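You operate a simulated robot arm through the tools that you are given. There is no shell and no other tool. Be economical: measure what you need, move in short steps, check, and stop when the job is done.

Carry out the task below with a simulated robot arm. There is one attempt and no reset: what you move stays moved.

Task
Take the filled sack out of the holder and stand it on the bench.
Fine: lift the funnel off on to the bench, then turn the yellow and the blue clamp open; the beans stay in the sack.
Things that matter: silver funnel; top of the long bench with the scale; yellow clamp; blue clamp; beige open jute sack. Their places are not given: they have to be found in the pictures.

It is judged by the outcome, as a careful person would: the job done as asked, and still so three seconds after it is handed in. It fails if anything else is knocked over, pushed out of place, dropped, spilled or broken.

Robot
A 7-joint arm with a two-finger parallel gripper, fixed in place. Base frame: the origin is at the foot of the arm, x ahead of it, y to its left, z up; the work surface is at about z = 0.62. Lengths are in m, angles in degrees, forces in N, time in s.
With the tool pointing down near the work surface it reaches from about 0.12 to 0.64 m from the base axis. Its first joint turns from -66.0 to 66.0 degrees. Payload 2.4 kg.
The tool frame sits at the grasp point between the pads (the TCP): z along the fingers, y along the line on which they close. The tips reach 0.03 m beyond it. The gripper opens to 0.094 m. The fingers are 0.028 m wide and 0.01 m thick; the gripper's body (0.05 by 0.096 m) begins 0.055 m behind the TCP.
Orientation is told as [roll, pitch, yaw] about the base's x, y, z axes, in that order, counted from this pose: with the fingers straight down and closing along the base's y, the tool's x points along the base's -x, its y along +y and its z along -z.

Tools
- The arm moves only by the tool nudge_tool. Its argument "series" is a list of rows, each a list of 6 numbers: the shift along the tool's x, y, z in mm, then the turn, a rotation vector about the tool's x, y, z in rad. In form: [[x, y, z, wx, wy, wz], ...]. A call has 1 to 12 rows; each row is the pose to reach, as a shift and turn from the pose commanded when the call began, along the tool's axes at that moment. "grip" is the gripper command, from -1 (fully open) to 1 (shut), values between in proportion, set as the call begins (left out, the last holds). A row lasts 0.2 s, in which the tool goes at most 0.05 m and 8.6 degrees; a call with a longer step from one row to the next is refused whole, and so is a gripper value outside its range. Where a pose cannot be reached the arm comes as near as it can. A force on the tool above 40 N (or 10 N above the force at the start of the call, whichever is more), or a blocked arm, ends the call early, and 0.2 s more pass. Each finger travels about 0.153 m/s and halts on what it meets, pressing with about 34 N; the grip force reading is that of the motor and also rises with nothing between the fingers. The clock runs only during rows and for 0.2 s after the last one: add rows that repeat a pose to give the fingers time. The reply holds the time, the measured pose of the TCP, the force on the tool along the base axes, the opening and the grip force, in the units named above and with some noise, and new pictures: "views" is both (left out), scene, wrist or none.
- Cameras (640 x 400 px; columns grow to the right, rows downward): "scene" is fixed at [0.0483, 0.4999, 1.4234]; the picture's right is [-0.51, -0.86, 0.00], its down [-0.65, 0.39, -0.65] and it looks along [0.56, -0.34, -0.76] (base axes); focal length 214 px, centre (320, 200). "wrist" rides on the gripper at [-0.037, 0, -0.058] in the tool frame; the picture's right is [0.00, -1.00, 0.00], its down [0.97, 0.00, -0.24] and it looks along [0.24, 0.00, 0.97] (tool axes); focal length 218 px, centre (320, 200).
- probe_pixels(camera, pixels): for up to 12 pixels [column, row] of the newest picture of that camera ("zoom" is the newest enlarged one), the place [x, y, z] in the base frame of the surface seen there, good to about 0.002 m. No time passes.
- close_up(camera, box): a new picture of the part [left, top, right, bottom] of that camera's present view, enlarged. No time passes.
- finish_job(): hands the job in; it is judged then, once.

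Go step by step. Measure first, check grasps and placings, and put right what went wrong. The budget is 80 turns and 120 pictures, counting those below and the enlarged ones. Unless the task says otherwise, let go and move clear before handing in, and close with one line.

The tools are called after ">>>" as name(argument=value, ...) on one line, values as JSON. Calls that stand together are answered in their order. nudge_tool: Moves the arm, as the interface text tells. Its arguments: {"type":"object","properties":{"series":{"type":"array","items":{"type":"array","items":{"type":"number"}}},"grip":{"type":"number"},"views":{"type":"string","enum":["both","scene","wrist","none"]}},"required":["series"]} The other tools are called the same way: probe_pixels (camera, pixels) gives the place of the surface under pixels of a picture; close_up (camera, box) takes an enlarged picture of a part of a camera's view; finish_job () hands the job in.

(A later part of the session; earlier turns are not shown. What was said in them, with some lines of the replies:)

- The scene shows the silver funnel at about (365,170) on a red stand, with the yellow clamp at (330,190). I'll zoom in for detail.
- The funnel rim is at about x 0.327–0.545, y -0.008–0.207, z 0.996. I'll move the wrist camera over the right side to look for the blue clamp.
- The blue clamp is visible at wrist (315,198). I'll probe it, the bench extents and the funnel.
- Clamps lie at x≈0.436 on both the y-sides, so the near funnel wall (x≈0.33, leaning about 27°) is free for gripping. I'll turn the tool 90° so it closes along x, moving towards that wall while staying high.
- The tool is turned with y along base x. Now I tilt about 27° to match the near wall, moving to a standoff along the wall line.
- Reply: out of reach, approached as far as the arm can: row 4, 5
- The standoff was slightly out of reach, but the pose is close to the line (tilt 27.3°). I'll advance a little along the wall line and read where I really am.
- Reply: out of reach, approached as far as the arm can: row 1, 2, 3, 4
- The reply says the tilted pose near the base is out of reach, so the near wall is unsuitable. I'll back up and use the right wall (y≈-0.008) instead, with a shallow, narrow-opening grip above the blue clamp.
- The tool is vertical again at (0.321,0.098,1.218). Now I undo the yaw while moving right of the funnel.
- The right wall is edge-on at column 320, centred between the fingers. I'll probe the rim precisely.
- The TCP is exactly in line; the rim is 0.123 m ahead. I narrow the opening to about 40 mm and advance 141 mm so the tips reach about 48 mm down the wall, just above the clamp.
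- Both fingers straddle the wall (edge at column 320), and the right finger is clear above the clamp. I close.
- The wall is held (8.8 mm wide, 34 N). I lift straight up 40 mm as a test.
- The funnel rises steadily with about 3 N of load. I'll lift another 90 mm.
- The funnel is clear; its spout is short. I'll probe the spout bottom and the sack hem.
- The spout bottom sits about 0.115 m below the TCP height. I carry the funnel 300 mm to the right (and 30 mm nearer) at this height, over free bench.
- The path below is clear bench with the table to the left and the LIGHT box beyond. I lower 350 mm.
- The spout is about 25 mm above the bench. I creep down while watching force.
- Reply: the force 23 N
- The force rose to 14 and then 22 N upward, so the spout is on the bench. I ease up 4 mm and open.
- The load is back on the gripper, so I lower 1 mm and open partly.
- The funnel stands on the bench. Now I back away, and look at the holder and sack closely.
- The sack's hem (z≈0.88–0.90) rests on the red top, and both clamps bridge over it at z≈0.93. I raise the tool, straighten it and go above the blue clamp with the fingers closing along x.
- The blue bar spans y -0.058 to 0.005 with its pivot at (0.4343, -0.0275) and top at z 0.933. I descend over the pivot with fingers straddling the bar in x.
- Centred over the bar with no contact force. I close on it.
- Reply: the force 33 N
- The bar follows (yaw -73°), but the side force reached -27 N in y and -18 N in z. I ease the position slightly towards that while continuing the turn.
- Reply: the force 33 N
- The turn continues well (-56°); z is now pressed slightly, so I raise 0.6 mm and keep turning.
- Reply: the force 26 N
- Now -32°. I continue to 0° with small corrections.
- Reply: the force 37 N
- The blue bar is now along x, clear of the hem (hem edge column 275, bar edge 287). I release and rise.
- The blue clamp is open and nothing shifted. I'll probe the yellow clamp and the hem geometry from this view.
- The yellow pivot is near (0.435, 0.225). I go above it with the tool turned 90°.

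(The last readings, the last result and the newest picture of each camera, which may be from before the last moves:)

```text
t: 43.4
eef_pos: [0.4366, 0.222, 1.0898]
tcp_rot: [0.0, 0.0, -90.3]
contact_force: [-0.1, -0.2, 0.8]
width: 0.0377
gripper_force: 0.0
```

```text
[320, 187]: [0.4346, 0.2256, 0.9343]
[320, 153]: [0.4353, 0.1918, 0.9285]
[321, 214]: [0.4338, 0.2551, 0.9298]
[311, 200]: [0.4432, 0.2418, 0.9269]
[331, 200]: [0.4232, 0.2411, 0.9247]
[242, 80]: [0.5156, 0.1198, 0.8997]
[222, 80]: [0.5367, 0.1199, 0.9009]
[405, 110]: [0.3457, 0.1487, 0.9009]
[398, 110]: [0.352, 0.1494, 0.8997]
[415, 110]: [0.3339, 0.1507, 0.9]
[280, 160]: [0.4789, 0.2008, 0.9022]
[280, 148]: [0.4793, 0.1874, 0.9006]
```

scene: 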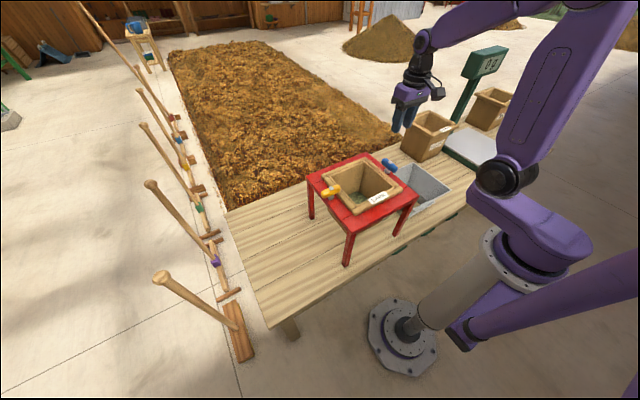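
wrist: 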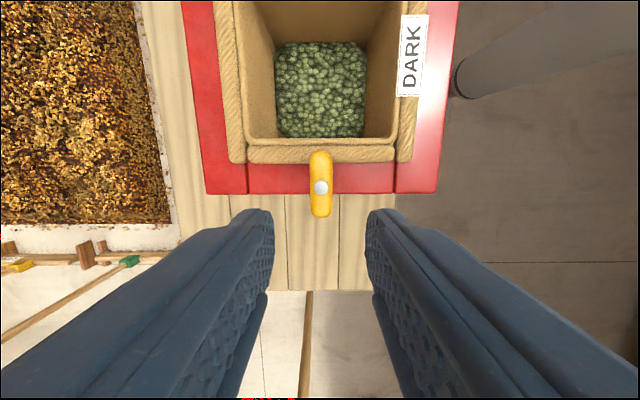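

The pivot is at (0.434, 0.225). I descend onto it.

>>> nudge_tool(series=[[3, -2, 40, 0, 0, 0], [3, -2, 80, 0, 0, 0], [3, -2, 110, 0, 0, 0], [3, -2, 135, 0, 0, 0], [3, -2, 146, 0, 0, 0], [3, -2, 152, 0, 0, 0], [3, -2, 152, 0, 0, 0]], views="wrist")

>>> nudge_tool(series=[[0, 0, 0, 0, 0, 0], [0, 0, 0, 0, 0, 0], [0, 0, 0, 0, 0, 0]], grip=1, views="wrist")

```text
t: 45.0
eef_pos: [0.4344, 0.2247, 0.9371]
tcp_rot: [0.0, 0.0, -90.3]
contact_force: [-0.1, 0.4, -0.4]
width: 0.0376
gripper_force: 0.1
```

wrist: 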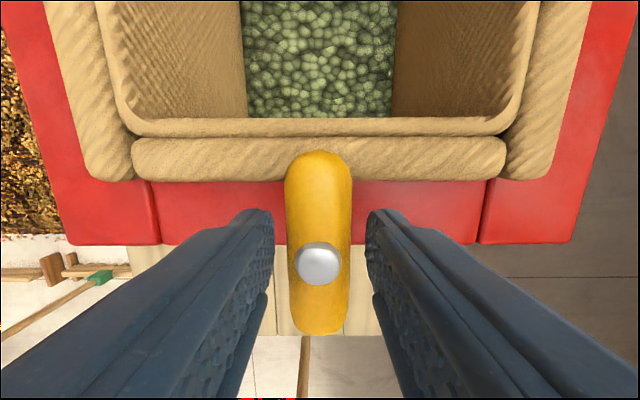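

```text
t: 45.8
eef_pos: [0.4348, 0.2256, 0.9353]
tcp_rot: [0.0, 0.0, -90.3]
contact_force: [5.3, -0.5, -6.7]
width: 0.024
gripper_force: 44.4
```

wrist: 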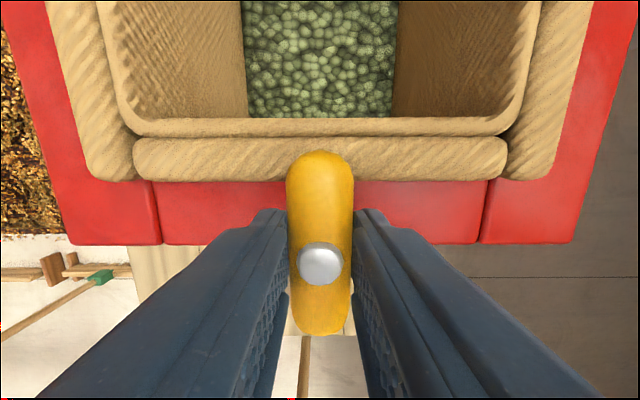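

Gripped with low side force. I turn 0.45 rad first.

>>> nudge_tool(series=[[0, 0, 0, 0, 0, -0.1], [0, 0, 0, 0, 0, -0.2], [0, 0, 0, 0, 0, -0.3], [0, 0, 0, 0, 0, -0.4], [0, 0, 0, 0, 0, -0.4]], views="none")

```text
t: 47.0
eef_pos: [0.4354, 0.2255, 0.9363]
tcp_rot: [0.0, 0.0, -67.2]
contact_force: [4.1, 1.0, 5.9]
width: 0.0238
gripper_force: 45.6
```

Turning freely with low force. I continue.

>>> nudge_tool(series=[[0, 0, 0, 0, 0, -0.1], [0, 0, 0, 0, 0, -0.2], [0, 0, 0, 0, 0, -0.3], [0, 0, 0, 0, 0, -0.4], [0, 0, 0, 0, 0, -0.5], [0, 0, 0, 0, 0, -0.6], [0, 0, 0, 0, 0, -0.6]], views="none")

>>> nudge_tool(series=[[0, 0, 0, 0, 0, -0.1], [0, 0, 0, 0, 0, -0.2], [0, 0, 0, 0, 0, -0.3], [0, 0, 0, 0, 0, -0.4], [0, 0, 0, 0, 0, -0.5], [0, 0, 0, 0, 0, -0.575], [0, 0, 0, 0, 0, -0.575]], views="wrist")

```text
t: 48.6
eef_pos: [0.4344, 0.2256, 0.9356]
tcp_rot: [0.2, 0.0, -32.9]
contact_force: [5.6, -2.6, 23.3]
width: 0.0239
gripper_force: 44.7
```

```text
t: 50.2
eef_pos: [0.435, 0.2262, 0.9355]
tcp_rot: [0.0, 0.0, 0.1]
contact_force: [3.4, 0.6, 18.5]
width: 0.0238
gripper_force: 45.3
```

wrist: 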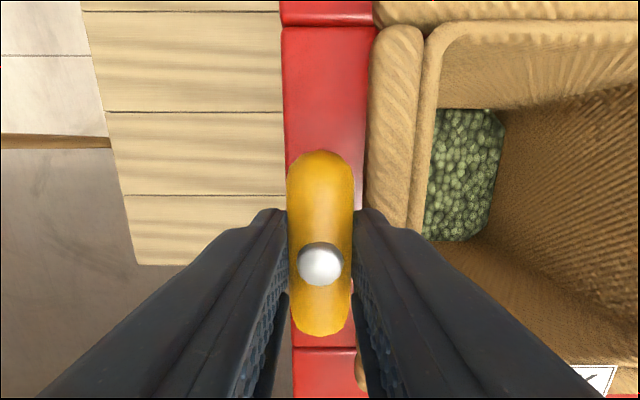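

The yellow bar is along x, clear of the hem. I release and rise.

>>> nudge_tool(series=[[0, 0, 0, 0, 0, 0], [0, 0, 0, 0, 0, 0]], grip=0.2, views="none")

>>> nudge_tool(series=[[0, 0, -30, 0, 0, 0], [0, 0, -70, 0, 0, 0], [0, 0, -110, 0, 0, 0], [0, -30, -150, 0, 0, 0], [0, -70, -160, 0, 0, 0], [0, -110, -160, 0, 0, 0], [0, -126, -160, 0, 0, 0], [0, -126, -160, 0, 0, 0]])

>>> close_up(camera="scene", box=[295, 145, 425, 275])

```text
t: 50.8
eef_pos: [0.4345, 0.2255, 0.9363]
tcp_rot: [-0.1, 0.0, 0.0]
contact_force: [0.3, 0.1, 0.0]
width: 0.0376
gripper_force: 0.1
```

```text
t: 52.6
eef_pos: [0.4357, 0.0995, 1.0966]
tcp_rot: [0.1, 0.0, 0.1]
contact_force: [-0.3, 0.4, 0.1]
width: 0.0379
gripper_force: 0.0
```

scene: 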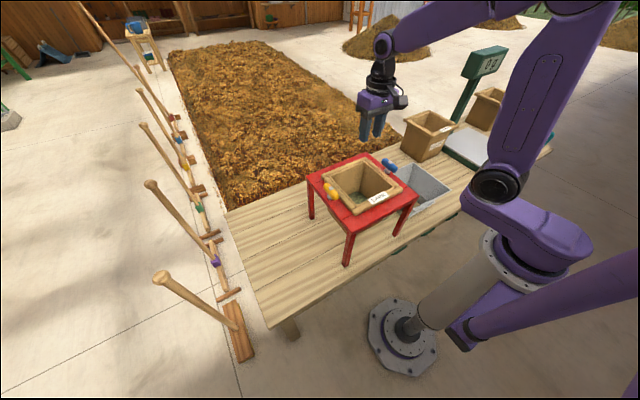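
wrist: 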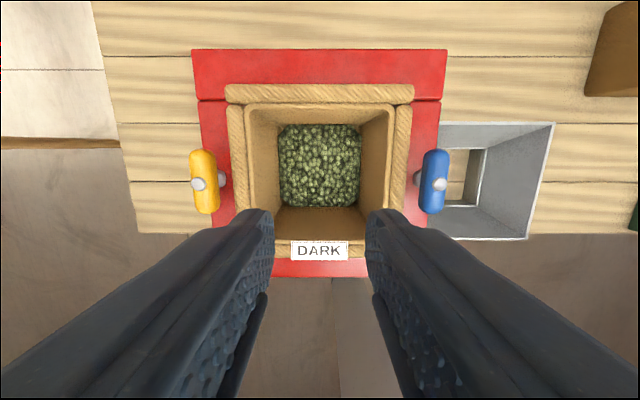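

```text
3.08 times, centred on (360, 210) of scene
```

zoom: 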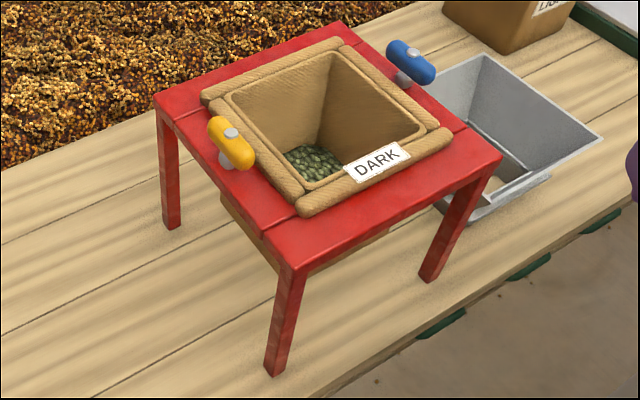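

Both clamps are open (yellow at zoom (232,140), blue at (410,62)). Now I plan the grasp on the near hem roll, so I move above it with the tool turned 90°.

>>> nudge_tool(series=[[9, 0, 0, 0, 0, 0.1428], [17, 0, 0, 0, 0, 0.2856], [26, 0, 0, 0, 0, 0.4284], [34, 0, 0, 0, 0, 0.5712], [43, 0, 0, 0, 0, 0.714], [51, 0, 0, 0, 0, 0.8568], [60, 0, 0, 0, 0, 0.9996], [68, 0, 0, 0, 0, 1.1424], [77, 0, 0, 0, 0, 1.2852], [85, 0, 0, 0, 0, 1.428], [92, 0, 0, 0, 0, 1.5708], [92, 0, 0, 0, 0, 1.5708]], grip=-0.1, views="wrist")

>>> close_up(camera="wrist", box=[180, 80, 420, 230])

```text
t: 55.2
eef_pos: [0.3432, 0.1003, 1.0953]
tcp_rot: [0.0, 0.0, -90.1]
contact_force: [0.1, -0.1, 1.0]
width: 0.052
gripper_force: 0.0
```

wrist: 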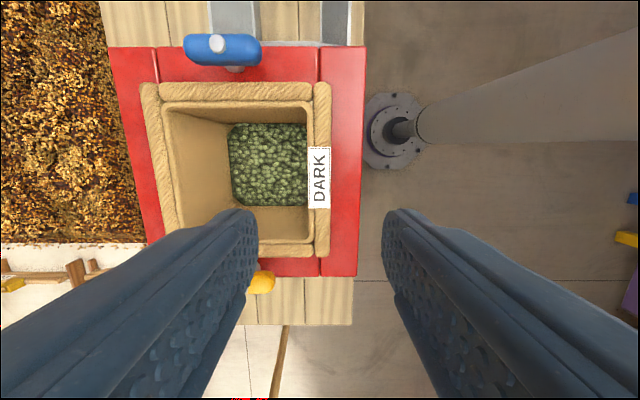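

```text
2.67 times, centred on (300, 155) of wrist
```

zoom: 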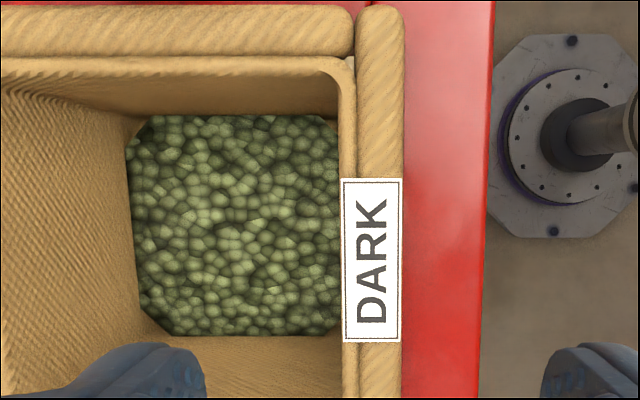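

>>> probe_pixels(camera="zoom", pixels=[[345, 120], [350, 100], [357, 100], [365, 100], [385, 100], [402, 100], [408, 100], [480, 100], [340, 130], [390, 250], [350, 250], [60, 150]])

```text
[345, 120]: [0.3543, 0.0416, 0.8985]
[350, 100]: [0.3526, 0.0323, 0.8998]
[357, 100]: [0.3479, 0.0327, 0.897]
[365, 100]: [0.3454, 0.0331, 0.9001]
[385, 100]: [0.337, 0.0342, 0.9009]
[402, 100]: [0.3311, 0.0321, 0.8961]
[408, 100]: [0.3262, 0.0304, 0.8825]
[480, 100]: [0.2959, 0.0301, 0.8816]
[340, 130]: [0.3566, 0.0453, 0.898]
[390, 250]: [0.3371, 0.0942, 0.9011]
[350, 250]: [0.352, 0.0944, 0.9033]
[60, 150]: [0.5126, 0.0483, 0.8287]
```

The near hem spans x 0.329–0.357, centred under the TCP. I descend in stages to just above the table top.

>>> nudge_tool(series=[[0, 0, 35, 0, 0, 0], [0, 0, 70, 0, 0, 0], [0, 0, 105, 0, 0, 0], [0, 0, 135, 0, 0, 0], [0, 0, 155, 0, 0, 0], [0, 0, 168, 0, 0, 0], [0, 0, 168, 0, 0, 0]])

```text
t: 56.8
eef_pos: [0.3445, 0.0995, 0.9285]
tcp_rot: [0.0, 0.0, -90.1]
contact_force: [-0.3, -0.9, -0.8]
width: 0.0517
gripper_force: 0.0
```

scene: 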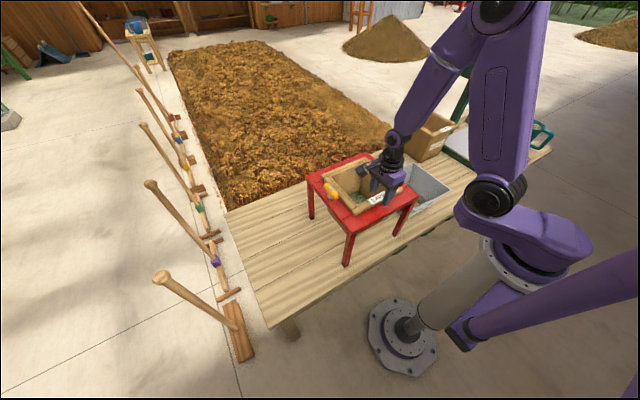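
wrist: 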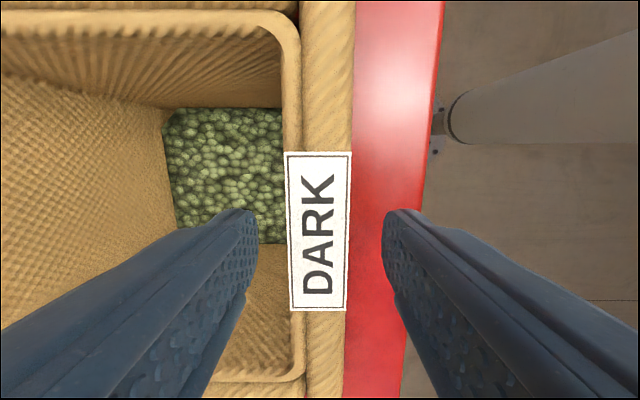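

Well aligned. I lower the last 14 mm, then close.

>>> nudge_tool(series=[[0, -1, 5, 0, 0, 0], [0, -1, 10, 0, 0, 0], [0, -1, 14, 0, 0, 0], [0, -1, 14, 0, 0, 0]], views="none")

>>> nudge_tool(series=[[0, 0, 0, 0, 0, 0], [0, 0, 0, 0, 0, 0], [0, 0, 0, 0, 0, 0]], grip=1)

```text
t: 57.8
eef_pos: [0.3423, 0.0992, 0.9142]
tcp_rot: [0.0, 0.0, -90.0]
contact_force: [0.5, 0.0, -0.6]
width: 0.0516
gripper_force: 0.1
```

```text
t: 58.6
eef_pos: [0.3425, 0.0985, 0.9134]
tcp_rot: [0.0, 0.0, -90.0]
contact_force: [4.9, 0.4, 2.3]
width: 0.0276
gripper_force: 34.6
```

scene: 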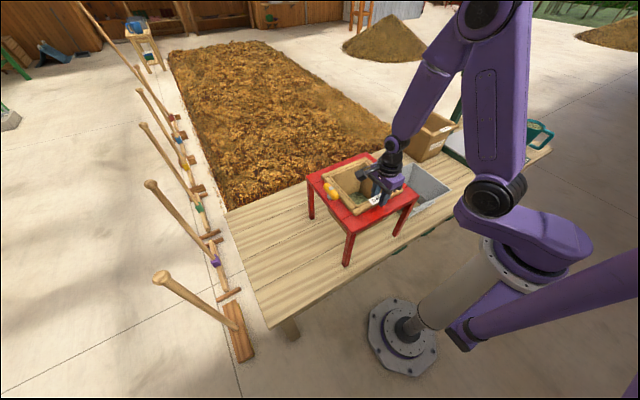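
wrist: 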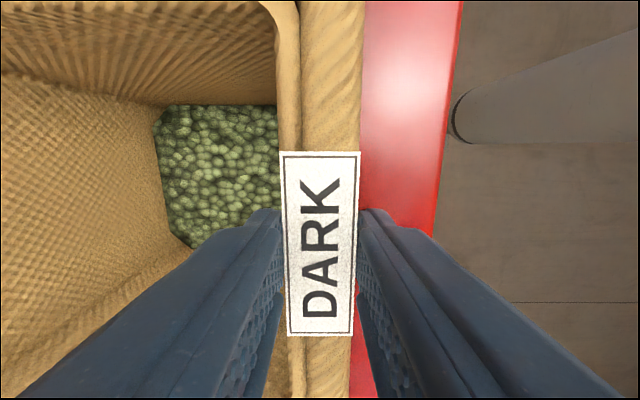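

The hem is held at 27.6 mm and 35 N. I test-lift 20 mm slowly.

>>> nudge_tool(series=[[0, 0, -4, 0, 0, 0], [0, 0, -8, 0, 0, 0], [0, 0, -12, 0, 0, 0], [0, 0, -16, 0, 0, 0], [0, 0, -20, 0, 0, 0], [0, 0, -20, 0, 0, 0]])

>>> close_up(camera="scene", box=[295, 125, 425, 255])

```text
t: 60.0
eef_pos: [0.3418, 0.099, 0.9335]
tcp_rot: [0.0, 0.0, -90.1]
contact_force: [-0.5, -0.2, -7.4]
width: 0.0276
gripper_force: 34.2
```

scene: 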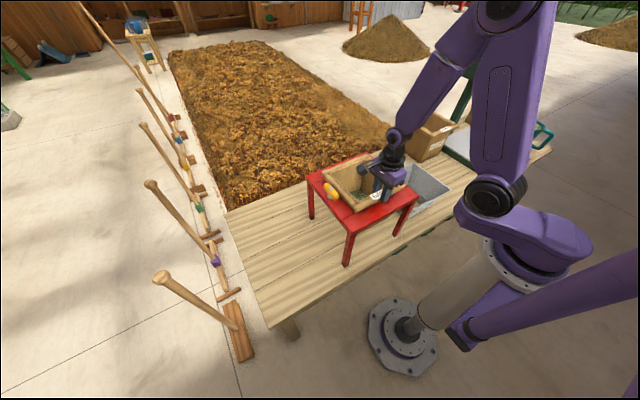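
wrist: 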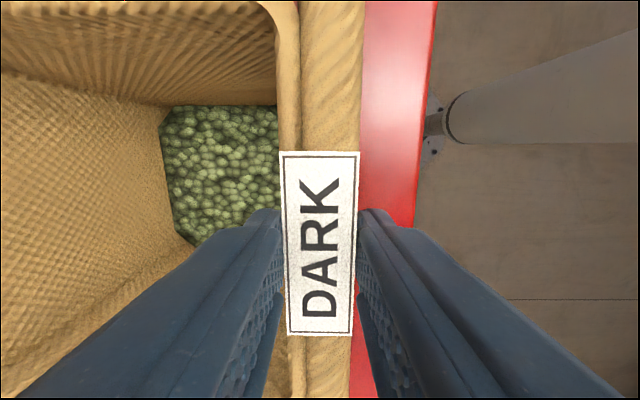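

```text
3.08 times, centred on (360, 190) of scene
```

zoom: 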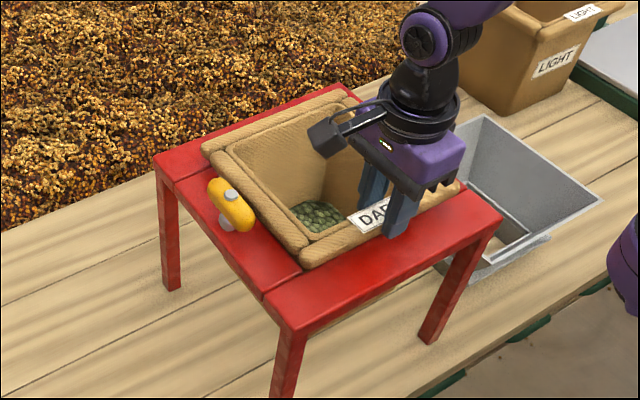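

The load is only 7.4 N and the wrist view shows no tilt in the grip. I probe the far hem to check it rose as well.

>>> probe_pixels(camera="zoom", pixels=[[285, 118], [340, 95], [215, 145], [300, 240], [250, 185]])

>>> nudge_tool(series=[[0, 0, -10, 0, 0, 0], [0, 0, -20, 0, 0, 0], [0, 0, -30, 0, 0, 0], [0, 0, -40, 0, 0, 0], [0, 0, -40, 0, 0, 0]], views="scene")

>>> close_up(camera="scene", box=[295, 125, 425, 255])

```text
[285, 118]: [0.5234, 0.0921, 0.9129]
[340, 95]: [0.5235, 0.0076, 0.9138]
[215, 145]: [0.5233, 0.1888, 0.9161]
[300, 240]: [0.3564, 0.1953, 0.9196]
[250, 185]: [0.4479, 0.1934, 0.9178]
```

```text
t: 61.2
eef_pos: [0.3423, 0.0995, 0.9741]
tcp_rot: [0.0, 0.0, -90.0]
contact_force: [0.2, 0.0, -7.8]
width: 0.0273
gripper_force: 33.7
```

scene: 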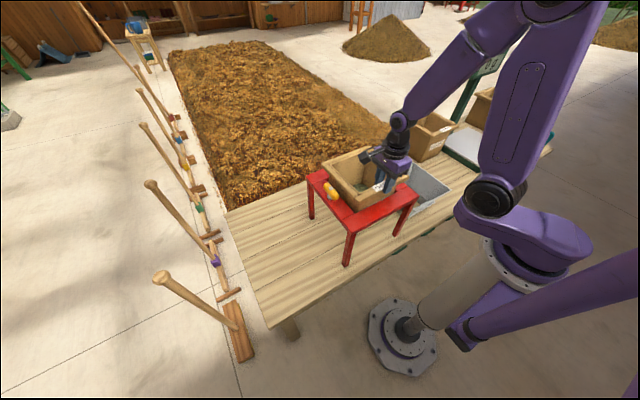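

```text
3.08 times, centred on (360, 190) of scene
```

zoom: 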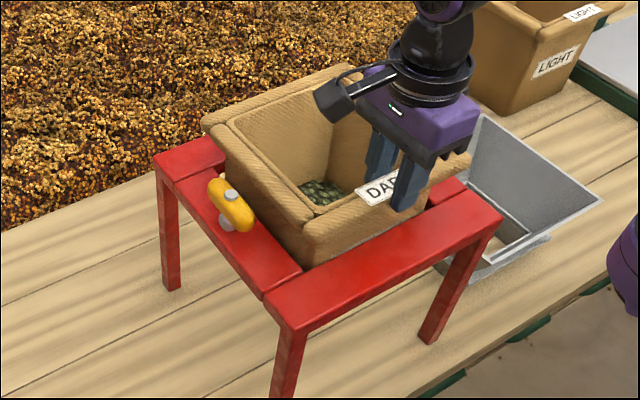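

The sack rises nearly level with a steady 7.8 N. I continue to lift 240 mm.

>>> nudge_tool(series=[[0, 0, -20, 0, 0, 0], [0, 0, -42, 0, 0, 0], [0, 0, -64, 0, 0, 0], [0, 0, -86, 0, 0, 0], [0, 0, -108, 0, 0, 0], [0, 0, -130, 0, 0, 0], [0, 0, -152, 0, 0, 0], [0, 0, -174, 0, 0, 0], [0, 0, -196, 0, 0, 0], [0, 0, -218, 0, 0, 0], [0, 0, -240, 0, 0, 0], [0, 0, -240, 0, 0, 0]])

>>> close_up(camera="scene", box=[285, 75, 445, 235])

```text
t: 63.8
eef_pos: [0.3423, 0.1004, 1.2154]
tcp_rot: [-0.2, 0.0, -89.9]
contact_force: [0.0, 1.3, -6.8]
width: 0.0277
gripper_force: 34.1
```

scene: 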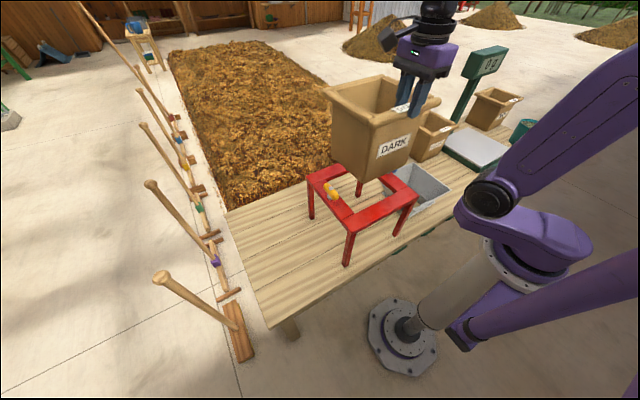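
wrist: 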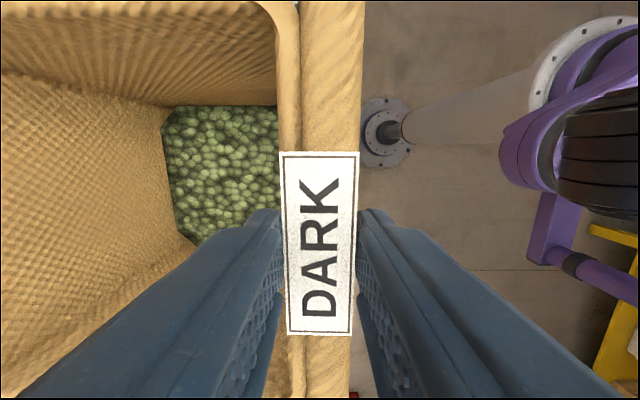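

```text
2.50 times, centred on (365, 155) of scene
```

zoom: 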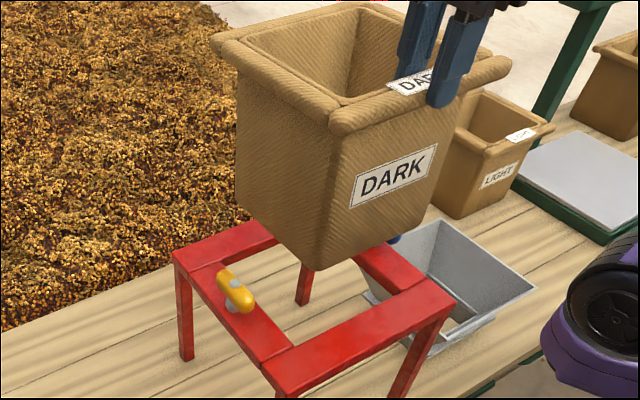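

>>> probe_pixels(camera="zoom", pixels=[[318, 262], [240, 210], [395, 235], [325, 140], [222, 45], [350, 10], [430, 205], [320, 200]])

```text
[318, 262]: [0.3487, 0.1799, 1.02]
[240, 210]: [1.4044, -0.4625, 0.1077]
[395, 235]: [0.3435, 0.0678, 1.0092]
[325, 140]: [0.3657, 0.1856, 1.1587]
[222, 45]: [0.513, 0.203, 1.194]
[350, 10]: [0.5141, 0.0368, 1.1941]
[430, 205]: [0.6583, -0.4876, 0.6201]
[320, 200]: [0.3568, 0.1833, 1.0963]
```

The sack bottom is at about z 1.00, above the clamps (0.935), and tilt is only about 2°. I carry it 310 mm to the left over free bench.

>>> nudge_tool(series=[[15, 0, 0, 0, 0, 0], [40, 0, 0, 0, 0, 0], [70, 0, 0, 0, 0, 0], [100, 0, 0, 0, 0, 0], [130, 0, 0, 0, 0, 0], [160, 0, 0, 0, 0, 0], [190, 0, 0, 0, 0, 0], [220, 0, 0, 0, 0, 0], [250, 0, 0, 0, 0, 0], [280, 0, 0, 0, 0, 0], [300, 0, 0, 0, 0, 0], [310, 0, 0, 0, 0, 0]])

```text
t: 66.4
eef_pos: [0.3402, 0.4101, 1.2139]
tcp_rot: [-0.1, 0.0, -90.0]
contact_force: [-0.6, -0.6, -7.1]
width: 0.0275
gripper_force: 34.1
```

scene: 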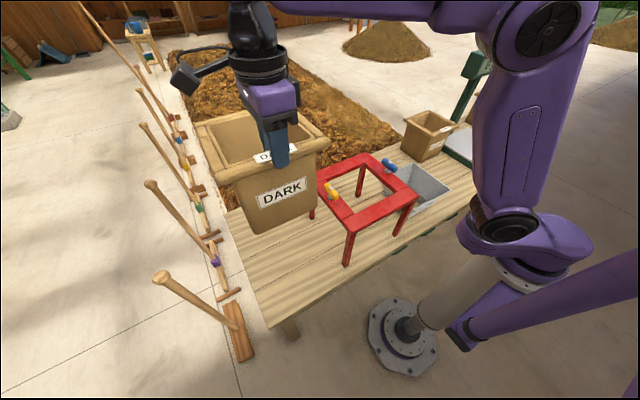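
wrist: 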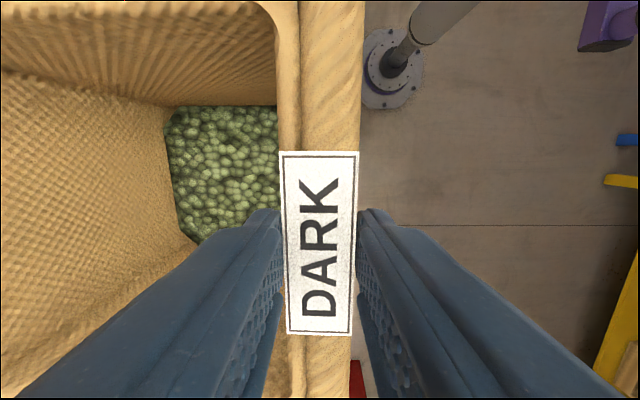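

The sack is over free bench left of the holder, still level. I lower 345 mm.

>>> nudge_tool(series=[[0, 0, 20, 0, 0, 0], [0, 0, 50, 0, 0, 0], [0, 0, 80, 0, 0, 0], [0, 0, 112, 0, 0, 0], [0, 0, 144, 0, 0, 0], [0, 0, 176, 0, 0, 0], [0, 0, 208, 0, 0, 0], [0, 0, 240, 0, 0, 0], [0, 0, 272, 0, 0, 0], [0, 0, 302, 0, 0, 0], [0, 0, 328, 0, 0, 0], [0, 0, 340, 0, 0, 0]])

>>> close_up(camera="scene", box=[200, 130, 400, 310])

```text
t: 69.0
eef_pos: [0.3418, 0.4103, 0.8761]
tcp_rot: [0.0, 0.0, -90.0]
contact_force: [0.0, 0.0, -7.2]
width: 0.0275
gripper_force: 34.2
```

scene: 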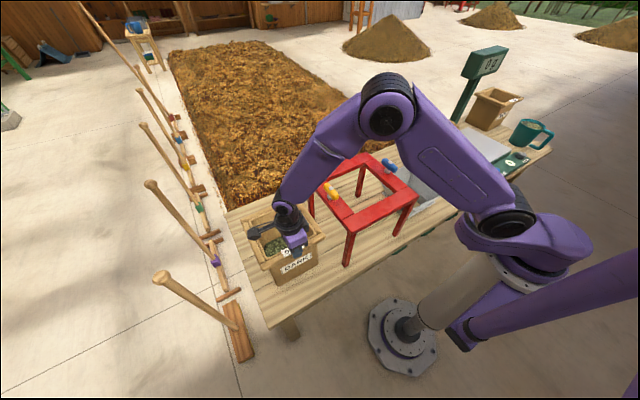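
wrist: 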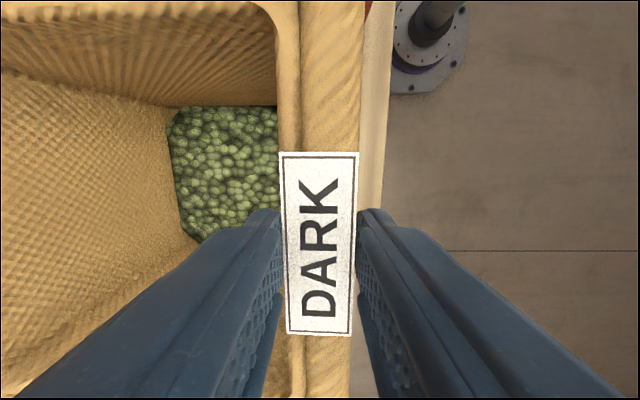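

```text
2.22 times, centred on (300, 220) of scene
```

zoom: 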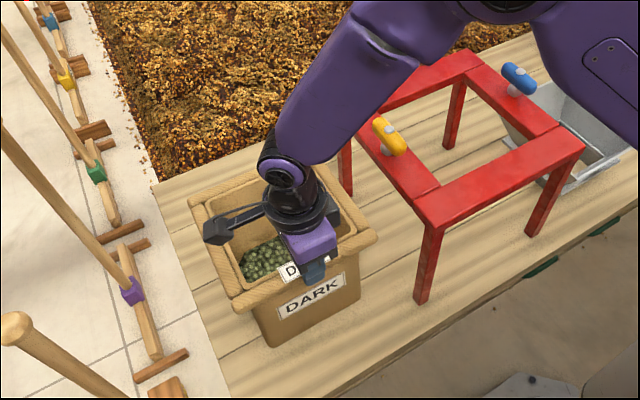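

I check the sack bottom against the bench's near edge before setting down.

>>> probe_pixels(camera="zoom", pixels=[[272, 340], [352, 300], [300, 372], [325, 362], [240, 250], [375, 240], [380, 290]])

>>> probe_pixels(camera="wrist", pixels=[[384, 60], [372, 60], [370, 200]])

```text
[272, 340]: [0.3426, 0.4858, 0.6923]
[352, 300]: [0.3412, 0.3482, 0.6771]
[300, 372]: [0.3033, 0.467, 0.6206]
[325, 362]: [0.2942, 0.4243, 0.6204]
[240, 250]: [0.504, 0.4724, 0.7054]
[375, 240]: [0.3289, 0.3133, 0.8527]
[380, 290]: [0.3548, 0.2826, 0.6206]
```

```text
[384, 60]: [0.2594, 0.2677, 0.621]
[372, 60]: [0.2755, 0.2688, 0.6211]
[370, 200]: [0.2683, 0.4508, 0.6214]
```

The sack's near face is at x≈0.342, well inside the bench edge at 0.26. I level the 2° tilt and lower 32 mm.

>>> nudge_tool(series=[[0, 0, 8, -0.02, 0, 0], [0, 0, 16, -0.04, 0, 0], [0, 0, 24, -0.04, 0, 0], [0, 0, 32, -0.04, 0, 0], [0, 0, 32, -0.04, 0, 0]], views="scene")

>>> close_up(camera="scene", box=[220, 170, 350, 300])

```text
t: 70.2
eef_pos: [0.3416, 0.4108, 0.8434]
tcp_rot: [2.3, 0.0, -90.1]
contact_force: [-0.4, 0.0, -8.2]
width: 0.0278
gripper_force: 34.5
```

scene: 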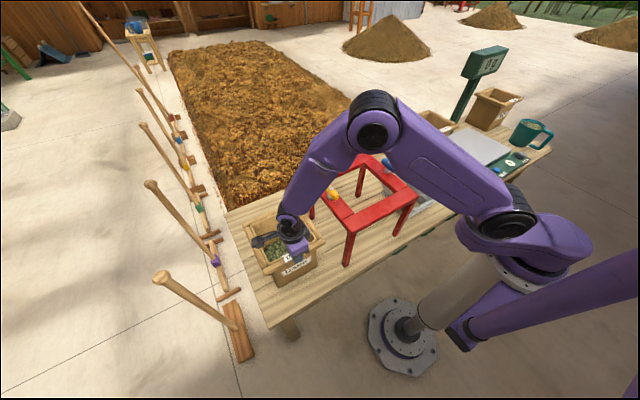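

```text
3.08 times, centred on (285, 235) of scene
```

zoom: 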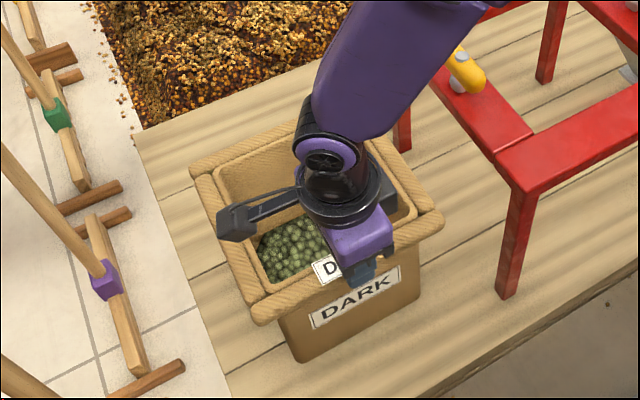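

>>> probe_pixels(camera="zoom", pixels=[[302, 355], [302, 359], [360, 325], [410, 300], [210, 165], [350, 115], [260, 310], [425, 225]])

>>> nudge_tool(series=[[0, 0, 2, 0, 0, 0], [0, 0, 4, 0, 0, 0], [0, 0, 6, 0, 0, 0], [0, 0, 6, 0, 0, 0]], views="none")

```text
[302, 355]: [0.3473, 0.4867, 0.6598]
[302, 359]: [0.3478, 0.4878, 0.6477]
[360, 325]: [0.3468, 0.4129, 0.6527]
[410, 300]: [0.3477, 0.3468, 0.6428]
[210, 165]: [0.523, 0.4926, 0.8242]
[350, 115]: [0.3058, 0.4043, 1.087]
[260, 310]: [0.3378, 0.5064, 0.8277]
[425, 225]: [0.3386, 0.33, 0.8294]
```

```text
t: 71.2
eef_pos: [0.3413, 0.4098, 0.8371]
tcp_rot: [2.3, -0.1, -89.9]
contact_force: [-3.8, -0.9, -1.0]
width: 0.0279
gripper_force: 33.8
```

The load dropped to 1 N, so the bottom is touching. I lower 1 mm more and check.

>>> nudge_tool(series=[[0, 0, 1, 0, 0, 0], [0, 0, 1, 0, 0, 0]], views="none")

>>> close_up(camera="scene", box=[220, 170, 350, 300])

>>> probe_pixels(camera="zoom", pixels=[[210, 165], [265, 310], [430, 225], [410, 305], [302, 362], [302, 366], [302, 372], [390, 155]])

```text
t: 71.8
eef_pos: [0.3424, 0.4092, 0.8349]
tcp_rot: [2.3, 0.0, -90.0]
contact_force: [-1.9, 1.5, -3.3]
width: 0.0276
gripper_force: 34.1
```

```text
3.08 times, centred on (285, 235) of scene
```

zoom: 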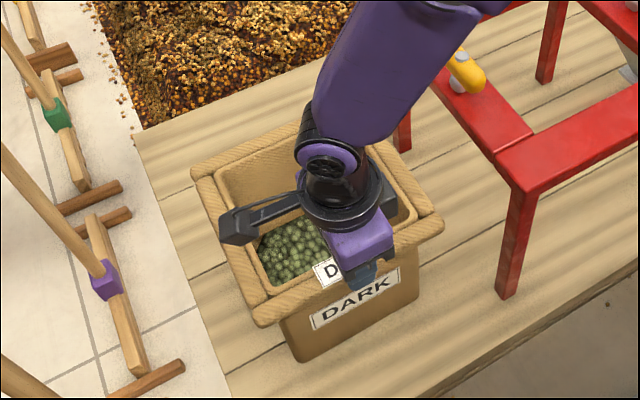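

```text
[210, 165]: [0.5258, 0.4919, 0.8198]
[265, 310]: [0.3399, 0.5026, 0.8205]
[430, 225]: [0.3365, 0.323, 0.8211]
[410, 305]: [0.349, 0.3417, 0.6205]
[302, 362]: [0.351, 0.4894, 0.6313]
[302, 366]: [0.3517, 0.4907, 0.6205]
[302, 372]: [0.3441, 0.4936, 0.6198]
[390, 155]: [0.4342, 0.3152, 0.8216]
```

The hem is level (z≈0.820 near and far) and the bottom meets the bench. One more 1.5 mm down, then I open.

>>> nudge_tool(series=[[0, 0, 0.8, 0, 0, 0], [0, 0, 1.5, 0, 0, 0], [0, 0, 1.5, 0, 0, 0]], views="none")

```text
t: 72.6
eef_pos: [0.3408, 0.41, 0.8356]
tcp_rot: [2.2, 0.0, -90.0]
contact_force: [-9.2, -4.5, 26.0]
width: 0.0275
gripper_force: 34.4
```

Upward force of 26 N: firmly on the bench. I relieve 1 mm and release.

>>> nudge_tool(series=[[0, 0, -1, 0, 0, 0], [0, 0, -1, 0, 0, 0]], views="none")

>>> nudge_tool(series=[[0, 0, 0, 0, 0, 0], [0, 0, 0, 0, 0, 0]], grip=-0.1)

```text
t: 73.2
eef_pos: [0.3419, 0.4095, 0.835]
tcp_rot: [2.3, 0.0, -90.1]
contact_force: [-11.0, -5.0, 22.4]
width: 0.0276
gripper_force: 34.4
```

```text
t: 73.8
eef_pos: [0.3421, 0.4104, 0.8338]
tcp_rot: [2.3, 0.0, -90.0]
contact_force: [-0.3, 0.2, 0.3]
width: 0.0518
gripper_force: 0.1
```

scene: 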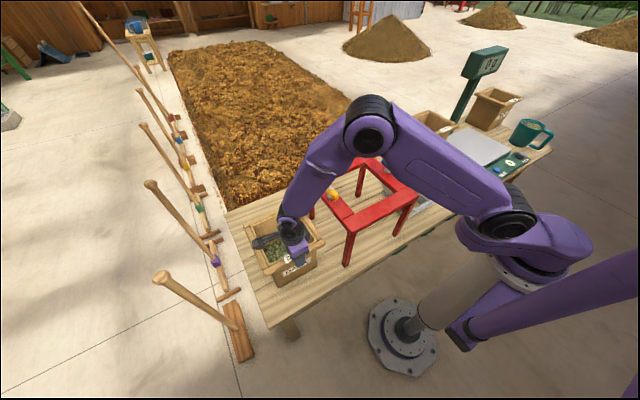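
wrist: 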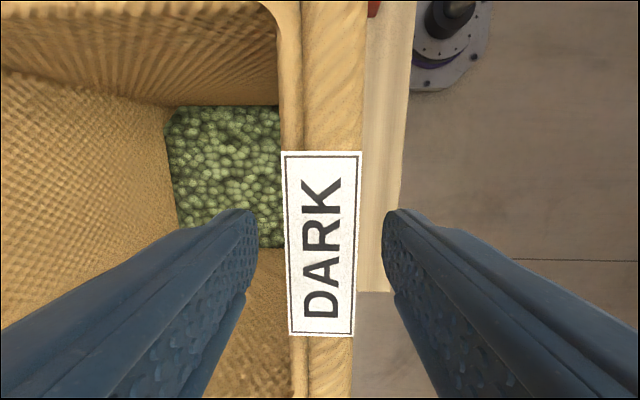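

The sack stands released with no force on the tool. I withdraw straight up.

>>> nudge_tool(series=[[0, 0, -25, 0, 0, 0], [0, 0, -60, 0, 0, 0], [0, 0, -100, 0, 0, 0], [0, 0, -145, 0, 0, 0], [0, 0, -190, 0, 0, 0], [0, 0, -235, 0, 0, 0], [0, 0, -280, 0, 0, 0], [0, 0, -320, 0, 0, 0], [0, 0, -320, 0, 0, 0]])

>>> close_up(camera="scene", box=[200, 120, 480, 320])

```text
t: 75.8
eef_pos: [0.3284, 0.4104, 1.1553]
tcp_rot: [2.3, 0.1, -90.1]
contact_force: [-0.2, 0.3, 0.8]
width: 0.0519
gripper_force: 0.0
```

scene: 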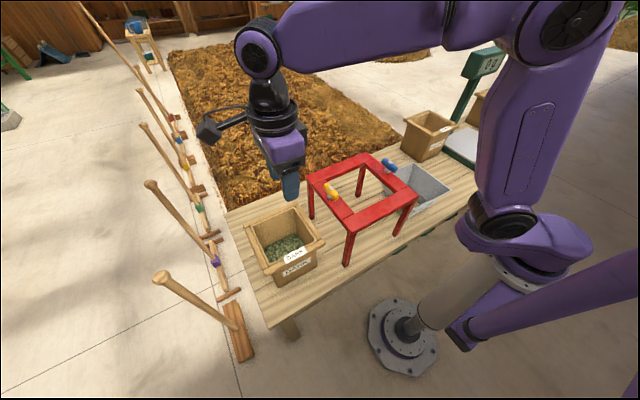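
wrist: 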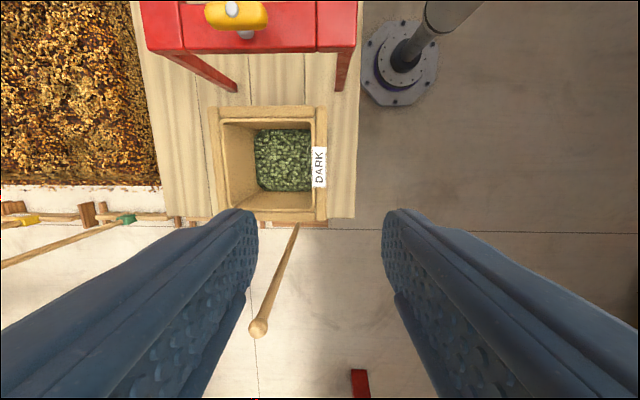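

```text
2.00 times, centred on (340, 220) of scene
```

zoom: 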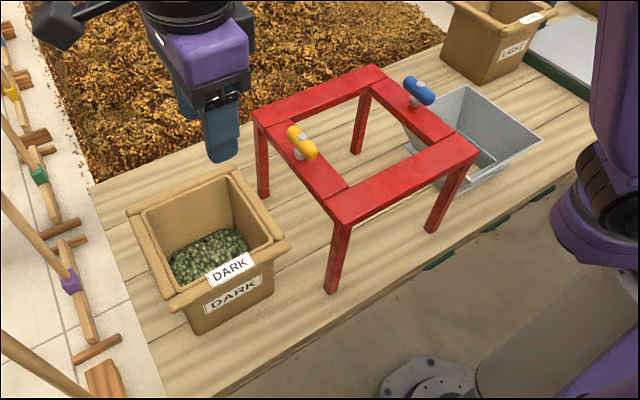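

The sack stands upright on the bench at zoom (210,250) with the beans inside. The funnel stands on the bench, both clamps are open, the holder has not moved, and the arm is clear, so I hand in.

>>> finish_job()

```text
The job is handed in.
```

I handed the job in with the sack standing upright on the bench, left of the holder, and the beans still in it; the funnel is on the bench, both clamps are open, and I saw nothing spilled or pushed out of place.
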